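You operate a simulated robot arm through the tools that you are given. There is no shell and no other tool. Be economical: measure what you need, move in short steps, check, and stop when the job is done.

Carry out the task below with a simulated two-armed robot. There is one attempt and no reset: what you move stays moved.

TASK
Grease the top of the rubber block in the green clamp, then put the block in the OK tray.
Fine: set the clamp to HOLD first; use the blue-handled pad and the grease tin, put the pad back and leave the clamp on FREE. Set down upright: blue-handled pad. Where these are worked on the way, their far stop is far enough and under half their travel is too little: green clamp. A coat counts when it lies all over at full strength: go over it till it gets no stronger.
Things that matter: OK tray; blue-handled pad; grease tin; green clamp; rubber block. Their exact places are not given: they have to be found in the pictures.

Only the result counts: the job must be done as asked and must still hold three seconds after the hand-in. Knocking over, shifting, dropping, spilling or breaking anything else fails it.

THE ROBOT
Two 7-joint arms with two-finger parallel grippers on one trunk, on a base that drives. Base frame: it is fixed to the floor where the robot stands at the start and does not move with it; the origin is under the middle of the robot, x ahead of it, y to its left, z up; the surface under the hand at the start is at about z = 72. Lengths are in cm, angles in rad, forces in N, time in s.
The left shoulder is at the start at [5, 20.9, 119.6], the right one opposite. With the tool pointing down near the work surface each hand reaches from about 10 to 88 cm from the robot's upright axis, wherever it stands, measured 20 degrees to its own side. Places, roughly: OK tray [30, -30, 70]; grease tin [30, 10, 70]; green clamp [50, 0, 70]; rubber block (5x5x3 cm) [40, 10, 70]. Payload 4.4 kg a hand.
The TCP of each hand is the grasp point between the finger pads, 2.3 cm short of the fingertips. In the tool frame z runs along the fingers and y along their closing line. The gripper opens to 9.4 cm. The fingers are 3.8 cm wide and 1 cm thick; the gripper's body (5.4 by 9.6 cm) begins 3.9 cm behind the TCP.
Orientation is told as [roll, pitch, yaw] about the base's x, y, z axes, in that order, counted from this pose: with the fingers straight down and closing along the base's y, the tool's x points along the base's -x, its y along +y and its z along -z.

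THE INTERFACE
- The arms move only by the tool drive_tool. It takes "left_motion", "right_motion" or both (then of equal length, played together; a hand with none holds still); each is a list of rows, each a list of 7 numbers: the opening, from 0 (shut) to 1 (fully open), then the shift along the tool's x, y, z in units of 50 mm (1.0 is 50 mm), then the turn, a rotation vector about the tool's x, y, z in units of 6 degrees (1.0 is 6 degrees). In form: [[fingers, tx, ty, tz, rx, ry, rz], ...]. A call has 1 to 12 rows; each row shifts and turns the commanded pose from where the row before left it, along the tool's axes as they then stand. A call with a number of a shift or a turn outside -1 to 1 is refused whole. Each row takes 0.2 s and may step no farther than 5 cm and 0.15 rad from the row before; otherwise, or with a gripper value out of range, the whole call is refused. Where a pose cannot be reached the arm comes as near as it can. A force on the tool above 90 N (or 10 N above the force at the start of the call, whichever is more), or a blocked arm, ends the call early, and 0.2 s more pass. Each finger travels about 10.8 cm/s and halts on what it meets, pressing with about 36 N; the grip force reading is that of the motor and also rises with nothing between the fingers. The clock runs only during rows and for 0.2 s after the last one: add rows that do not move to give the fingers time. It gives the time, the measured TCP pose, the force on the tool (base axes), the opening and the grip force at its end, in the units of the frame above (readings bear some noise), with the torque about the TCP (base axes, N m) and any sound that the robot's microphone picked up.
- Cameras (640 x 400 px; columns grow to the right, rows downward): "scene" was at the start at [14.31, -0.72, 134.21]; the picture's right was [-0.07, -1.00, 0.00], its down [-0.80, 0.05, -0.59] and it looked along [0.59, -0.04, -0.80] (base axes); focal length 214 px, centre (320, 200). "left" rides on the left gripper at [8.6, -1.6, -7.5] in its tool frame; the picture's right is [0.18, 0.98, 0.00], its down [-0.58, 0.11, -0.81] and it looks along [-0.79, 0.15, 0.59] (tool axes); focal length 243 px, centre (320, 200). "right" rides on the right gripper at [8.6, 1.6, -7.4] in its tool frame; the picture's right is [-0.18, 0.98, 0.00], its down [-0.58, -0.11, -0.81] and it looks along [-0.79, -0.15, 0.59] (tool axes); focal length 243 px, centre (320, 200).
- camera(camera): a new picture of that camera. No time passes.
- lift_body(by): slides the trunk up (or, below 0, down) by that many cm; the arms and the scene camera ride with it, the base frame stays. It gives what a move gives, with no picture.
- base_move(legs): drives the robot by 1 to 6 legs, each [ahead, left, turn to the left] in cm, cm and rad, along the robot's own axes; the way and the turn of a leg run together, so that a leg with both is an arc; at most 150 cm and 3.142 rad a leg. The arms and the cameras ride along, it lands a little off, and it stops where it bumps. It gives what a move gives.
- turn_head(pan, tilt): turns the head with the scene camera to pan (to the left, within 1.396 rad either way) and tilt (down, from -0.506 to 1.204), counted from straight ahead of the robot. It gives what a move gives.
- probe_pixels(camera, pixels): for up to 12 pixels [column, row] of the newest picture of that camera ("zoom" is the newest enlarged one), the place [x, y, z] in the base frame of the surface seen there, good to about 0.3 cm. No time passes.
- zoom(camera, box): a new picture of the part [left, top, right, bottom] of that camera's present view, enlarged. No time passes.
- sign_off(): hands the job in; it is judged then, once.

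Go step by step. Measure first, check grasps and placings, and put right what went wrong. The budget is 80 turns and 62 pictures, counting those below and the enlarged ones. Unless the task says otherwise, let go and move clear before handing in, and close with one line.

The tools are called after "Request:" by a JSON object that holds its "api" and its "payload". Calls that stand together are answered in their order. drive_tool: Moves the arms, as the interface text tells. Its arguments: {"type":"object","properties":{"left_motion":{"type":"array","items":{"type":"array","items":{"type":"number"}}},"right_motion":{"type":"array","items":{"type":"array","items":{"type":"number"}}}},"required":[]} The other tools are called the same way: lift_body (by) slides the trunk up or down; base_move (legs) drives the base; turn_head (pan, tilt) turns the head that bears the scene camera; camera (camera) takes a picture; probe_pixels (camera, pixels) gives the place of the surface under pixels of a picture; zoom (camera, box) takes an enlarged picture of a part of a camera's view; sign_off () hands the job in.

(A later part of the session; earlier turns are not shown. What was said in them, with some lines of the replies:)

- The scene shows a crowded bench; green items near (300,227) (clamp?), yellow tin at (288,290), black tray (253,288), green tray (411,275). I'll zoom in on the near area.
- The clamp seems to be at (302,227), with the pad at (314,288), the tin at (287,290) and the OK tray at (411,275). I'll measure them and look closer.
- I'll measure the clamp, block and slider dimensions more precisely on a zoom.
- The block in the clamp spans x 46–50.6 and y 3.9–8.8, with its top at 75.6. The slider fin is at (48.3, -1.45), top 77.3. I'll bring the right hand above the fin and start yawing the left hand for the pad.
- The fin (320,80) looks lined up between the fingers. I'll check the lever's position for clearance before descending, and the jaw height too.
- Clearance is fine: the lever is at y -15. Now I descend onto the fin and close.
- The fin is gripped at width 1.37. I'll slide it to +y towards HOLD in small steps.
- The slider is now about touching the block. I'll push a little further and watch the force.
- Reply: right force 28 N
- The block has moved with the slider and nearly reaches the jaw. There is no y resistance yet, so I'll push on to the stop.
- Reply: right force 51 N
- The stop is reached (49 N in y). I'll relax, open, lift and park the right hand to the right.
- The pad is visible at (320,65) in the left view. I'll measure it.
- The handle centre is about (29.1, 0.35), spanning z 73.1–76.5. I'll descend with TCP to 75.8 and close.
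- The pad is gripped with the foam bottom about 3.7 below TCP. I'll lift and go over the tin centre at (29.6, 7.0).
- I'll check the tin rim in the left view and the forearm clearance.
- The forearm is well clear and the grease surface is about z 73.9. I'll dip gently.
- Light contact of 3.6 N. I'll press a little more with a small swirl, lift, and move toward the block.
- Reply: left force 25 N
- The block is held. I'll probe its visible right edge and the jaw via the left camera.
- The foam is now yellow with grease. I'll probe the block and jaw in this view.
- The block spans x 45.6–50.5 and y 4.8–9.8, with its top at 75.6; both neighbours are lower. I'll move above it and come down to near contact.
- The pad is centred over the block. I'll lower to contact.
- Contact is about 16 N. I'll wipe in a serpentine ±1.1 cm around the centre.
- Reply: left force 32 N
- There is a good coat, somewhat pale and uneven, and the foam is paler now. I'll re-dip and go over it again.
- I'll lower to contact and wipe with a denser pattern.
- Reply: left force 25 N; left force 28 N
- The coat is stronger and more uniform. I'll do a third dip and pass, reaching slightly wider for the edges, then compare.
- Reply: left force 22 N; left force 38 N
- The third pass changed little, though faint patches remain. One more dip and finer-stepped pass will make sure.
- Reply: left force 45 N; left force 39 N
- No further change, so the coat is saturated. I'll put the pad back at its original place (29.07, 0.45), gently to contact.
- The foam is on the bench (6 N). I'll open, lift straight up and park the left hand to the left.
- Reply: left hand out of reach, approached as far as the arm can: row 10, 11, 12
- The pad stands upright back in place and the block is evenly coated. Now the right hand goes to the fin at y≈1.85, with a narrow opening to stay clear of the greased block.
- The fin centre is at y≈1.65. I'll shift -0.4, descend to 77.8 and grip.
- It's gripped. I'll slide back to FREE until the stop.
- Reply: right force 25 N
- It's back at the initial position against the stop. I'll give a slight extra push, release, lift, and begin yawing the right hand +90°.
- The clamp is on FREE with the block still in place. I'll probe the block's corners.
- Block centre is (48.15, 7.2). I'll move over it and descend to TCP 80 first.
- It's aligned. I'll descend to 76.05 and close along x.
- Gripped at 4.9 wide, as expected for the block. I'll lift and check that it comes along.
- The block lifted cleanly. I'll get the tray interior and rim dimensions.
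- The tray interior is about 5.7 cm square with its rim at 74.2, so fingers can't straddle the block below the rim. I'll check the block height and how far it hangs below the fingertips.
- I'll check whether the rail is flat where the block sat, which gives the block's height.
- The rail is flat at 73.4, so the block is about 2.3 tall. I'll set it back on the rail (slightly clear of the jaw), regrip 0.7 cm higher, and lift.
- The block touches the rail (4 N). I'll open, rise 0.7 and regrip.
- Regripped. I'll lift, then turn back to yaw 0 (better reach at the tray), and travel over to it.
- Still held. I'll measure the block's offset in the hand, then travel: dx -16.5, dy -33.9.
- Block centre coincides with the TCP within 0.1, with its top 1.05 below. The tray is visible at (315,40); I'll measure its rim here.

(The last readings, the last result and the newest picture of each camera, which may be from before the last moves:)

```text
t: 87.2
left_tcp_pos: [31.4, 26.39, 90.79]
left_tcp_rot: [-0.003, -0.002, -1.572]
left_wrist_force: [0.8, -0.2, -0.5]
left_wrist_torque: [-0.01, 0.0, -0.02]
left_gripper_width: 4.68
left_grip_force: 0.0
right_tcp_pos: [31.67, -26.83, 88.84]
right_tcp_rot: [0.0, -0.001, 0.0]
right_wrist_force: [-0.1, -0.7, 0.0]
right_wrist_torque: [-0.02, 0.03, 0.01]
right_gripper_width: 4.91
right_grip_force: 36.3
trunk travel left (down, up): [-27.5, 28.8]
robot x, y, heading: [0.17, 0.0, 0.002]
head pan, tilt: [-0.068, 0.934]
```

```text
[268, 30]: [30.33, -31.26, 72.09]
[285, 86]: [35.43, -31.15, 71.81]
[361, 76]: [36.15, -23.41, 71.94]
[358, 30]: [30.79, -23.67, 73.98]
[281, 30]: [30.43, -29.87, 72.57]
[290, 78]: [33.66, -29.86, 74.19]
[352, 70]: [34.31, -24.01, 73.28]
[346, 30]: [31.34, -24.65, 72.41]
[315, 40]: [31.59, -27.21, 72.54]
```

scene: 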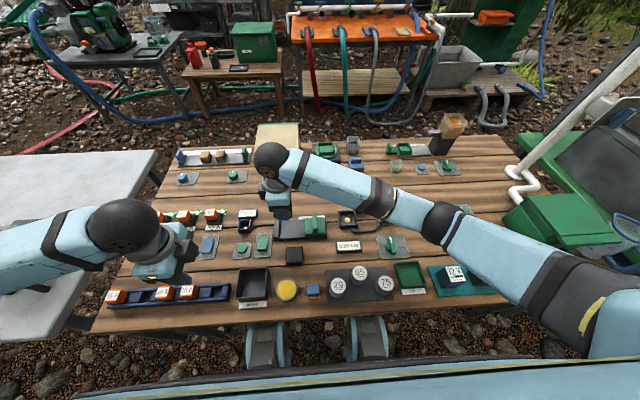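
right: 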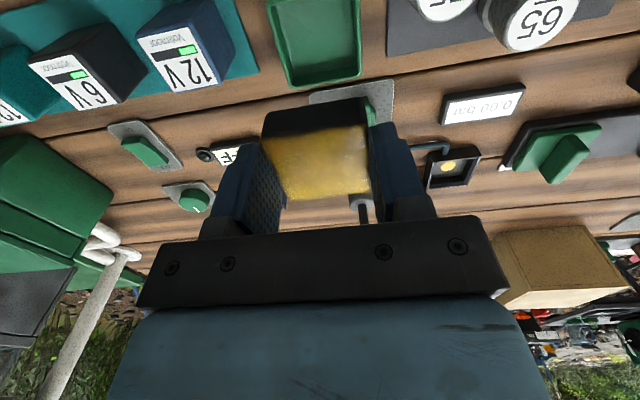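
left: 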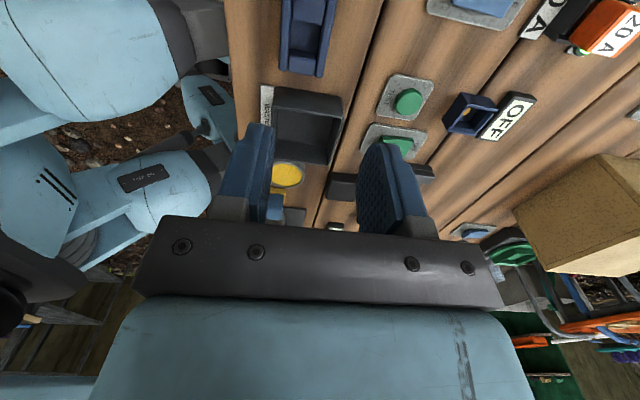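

I'll descend partway and take a second reading.

Request:
{"api": "drive_tool", "payload": {"right_motion": [[0.3, 0, 0, 0.7, 0, 0, 0], [0.3, 0, 0, 0.7, 0, 0, 0], [0.3, 0, 0, 0.36, 0, 0, 0], [0.3, 0, 0, 0, 0, 0, 0]]}}

Request:
{"api": "camera", "payload": {"camera": "right"}}

Request:
{"api": "zoom", "payload": {"camera": "scene", "box": [370, 230, 466, 310]}}

```text
t: 88.2
left_tcp_pos: [31.35, 26.42, 90.84]
left_tcp_rot: [-0.001, 0.0, -1.57]
left_wrist_force: [-0.8, -0.1, -0.4]
left_wrist_torque: [-0.01, 0.02, 0.02]
left_gripper_width: 4.7
left_grip_force: 0.0
right_tcp_pos: [31.54, -27.05, 80.15]
right_tcp_rot: [0.001, 0.0, 0.001]
right_wrist_force: [0.0, 0.7, -1.2]
right_wrist_torque: [-0.01, 0.03, 0.0]
right_gripper_width: 4.89
right_grip_force: 36.1
trunk travel left (down, up): [-27.5, 28.8]
robot x, y, heading: [0.01, 0.09, 0.001]
head pan, tilt: [-0.068, 0.934]
```

```text
12 pictures are left
```

right: 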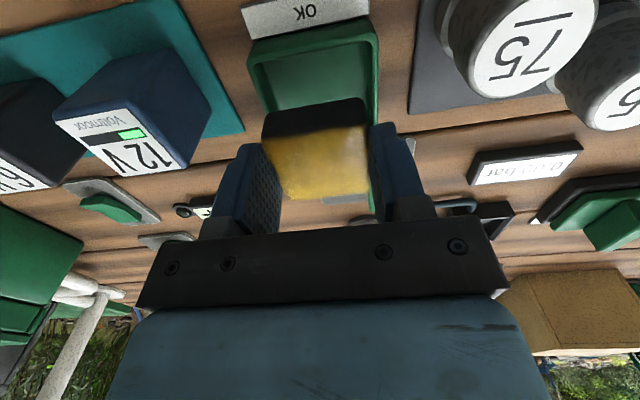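

```text
5.00 times, centred on (418, 270) of scene
```

zoom: 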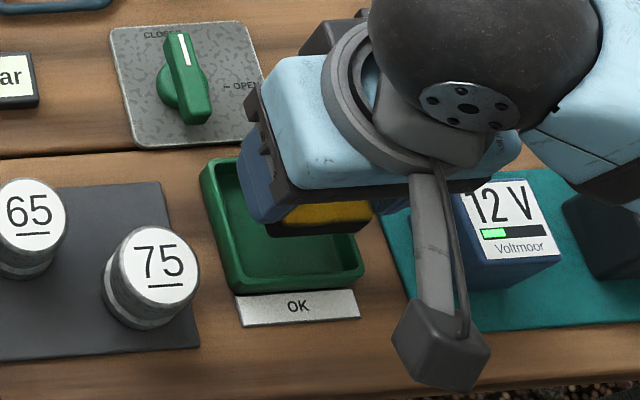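

It's lined up over the tray. I'll lower until the fingertips are just above the rim (TCP 76.75).

Request:
{"api": "drive_tool", "payload": {"right_motion": [[0.3, 0, -0.01, 0.3, 0, 0, 0], [0.3, 0, 0, 0.2, 0, 0, 0], [0.3, 0, 0, 0.18, 0, 0, 0], [0.3, 0, 0, 0, 0, 0, 0]]}}

Request:
{"api": "camera", "payload": {"camera": "right"}}

Request:
{"api": "zoom", "payload": {"camera": "scene", "box": [370, 230, 466, 310]}}

```text
t: 89.2
left_tcp_pos: [31.36, 26.24, 90.85]
left_tcp_rot: [-0.001, -0.001, -1.572]
left_wrist_force: [-0.9, -0.6, -1.1]
left_wrist_torque: [0.01, 0.03, -0.05]
left_gripper_width: 4.71
left_grip_force: 0.1
right_tcp_pos: [31.61, -27.23, 76.75]
right_tcp_rot: [-0.001, 0.0, 0.0]
right_wrist_force: [-0.1, 0.3, -1.3]
right_wrist_torque: [0.01, 0.01, -0.01]
right_gripper_width: 4.9
right_grip_force: 36.1
trunk travel left (down, up): [-27.5, 28.8]
robot x, y, heading: [-0.12, -0.26, 0.003]
head pan, tilt: [-0.068, 0.934]
```

```text
10 pictures are left
```

right: 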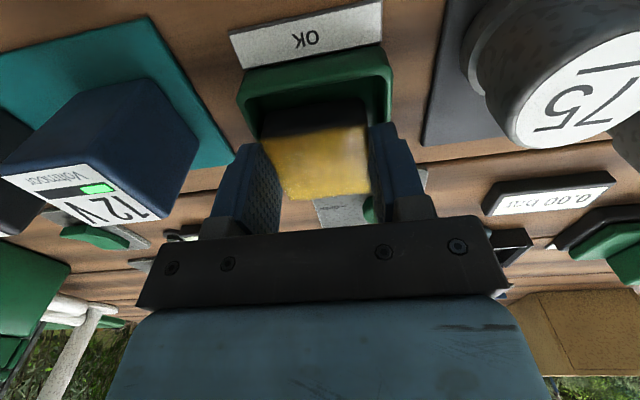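

```text
5.00 times, centred on (418, 270) of scene
```

zoom: 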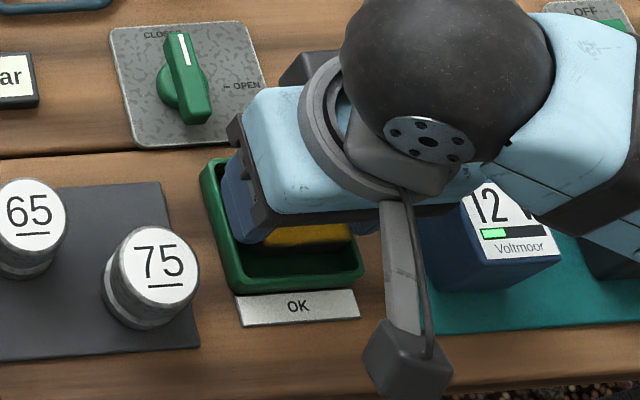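

No contact force, and the block's bottom is already below the rim. I'll open gently and lift.

Request:
{"api": "drive_tool", "payload": {"right_motion": [[0.3, 0, 0, 0.02, 0, 0, 0], [0.6, 0, 0, 0, 0, 0, 0], [0.6, 0, 0, 0, 0, 0, 0], [0.6, 0, 0, 0, 0, 0, 0], [0.6, 0, 0, -0.3, 0, 0, 0], [0.6, 0, 0, -0.8, 0, 0, 0], [0.6, 0, 0, -0.8, 0, 0, 0], [0.6, -0.7, 0, -0.5, 0, 0, 0], [0.6, -0.9, 0, 0, 0, 0, 0], [0.6, -0.9, 0, 0, 0, 0, 0], [0.6, 0, 0, 0, 0, 0, 0]]}}

Request:
{"api": "camera", "payload": {"camera": "scene"}}

Request:
{"api": "zoom", "payload": {"camera": "scene", "box": [370, 240, 450, 310]}}

Request:
{"api": "zoom", "payload": {"camera": "scene", "box": [240, 200, 368, 310]}}

```text
t: 91.6
left_tcp_pos: [31.33, 26.34, 90.93]
left_tcp_rot: [-0.001, 0.001, -1.571]
left_wrist_force: [0.6, -0.2, 0.1]
left_wrist_torque: [-0.01, 0.02, 0.02]
left_gripper_width: 4.72
left_grip_force: 0.0
right_tcp_pos: [43.84, -27.22, 88.73]
right_tcp_rot: [0.0, -0.001, -0.001]
right_wrist_force: [-0.3, 0.2, 0.3]
right_wrist_torque: [-0.04, -0.01, -0.01]
right_gripper_width: 5.63
right_grip_force: 0.1
trunk travel left (down, up): [-27.5, 28.8]
robot x, y, heading: [0.19, 0.03, -0.003]
head pan, tilt: [-0.068, 0.934]
```

```text
8 pictures are left
```

scene: 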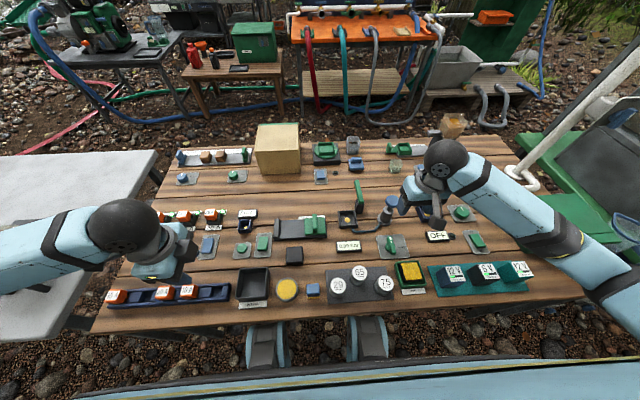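

```text
5.71 times, centred on (410, 275) of scene
```

zoom: 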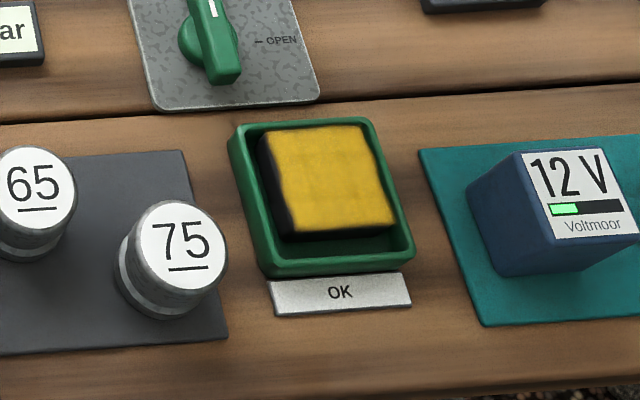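

```text
3.64 times, centred on (304, 255) of scene
```

zoom: 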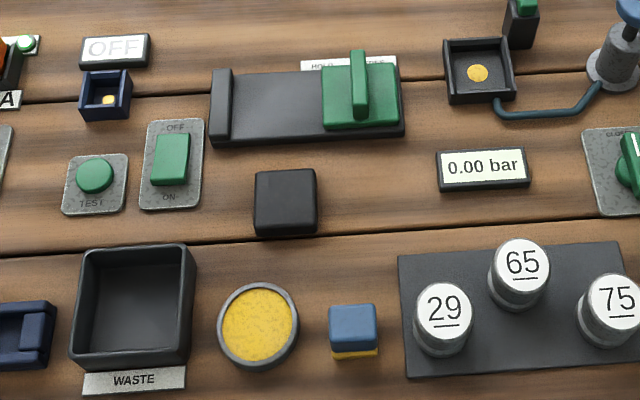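

The block is in the tray. I'll check that it sits flat.

Request:
{"api": "zoom", "payload": {"camera": "scene", "box": [390, 255, 430, 290]}}

Request:
{"api": "probe_pixels", "payload": {"camera": "scene", "pixels": [[405, 264], [431, 262], [418, 264], [408, 278], [418, 276], [412, 270], [403, 262], [416, 263]]}}

```text
11.43 times, centred on (410, 272) of scene
```

zoom: 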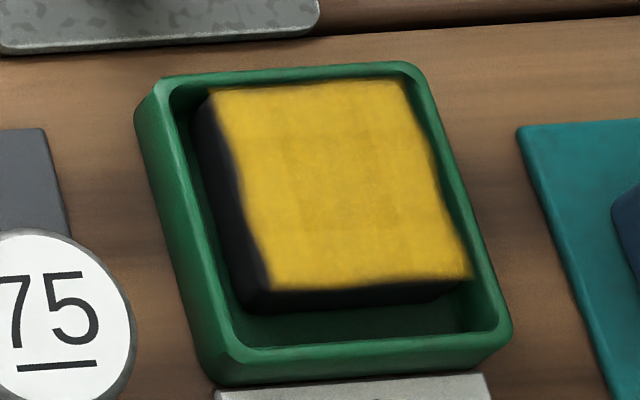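

```text
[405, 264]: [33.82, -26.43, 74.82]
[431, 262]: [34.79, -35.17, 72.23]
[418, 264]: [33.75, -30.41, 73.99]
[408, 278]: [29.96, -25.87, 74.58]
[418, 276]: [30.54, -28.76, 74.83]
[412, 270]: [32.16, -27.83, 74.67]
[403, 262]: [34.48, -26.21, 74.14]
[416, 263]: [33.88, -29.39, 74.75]
```

The block lies flat (top at about 74.7 everywhere) and fully coated in the OK tray. The pad is upright in its place, the clamp is on FREE, and both hands are clear, so I'm handing in.

Request:
{"api": "sign_off", "payload": {}}

```text
The job is handed in.
```

The rubber block's top is greased all over and it lies flat in the OK tray, with the pad back upright in its place and the clamp on FREE.
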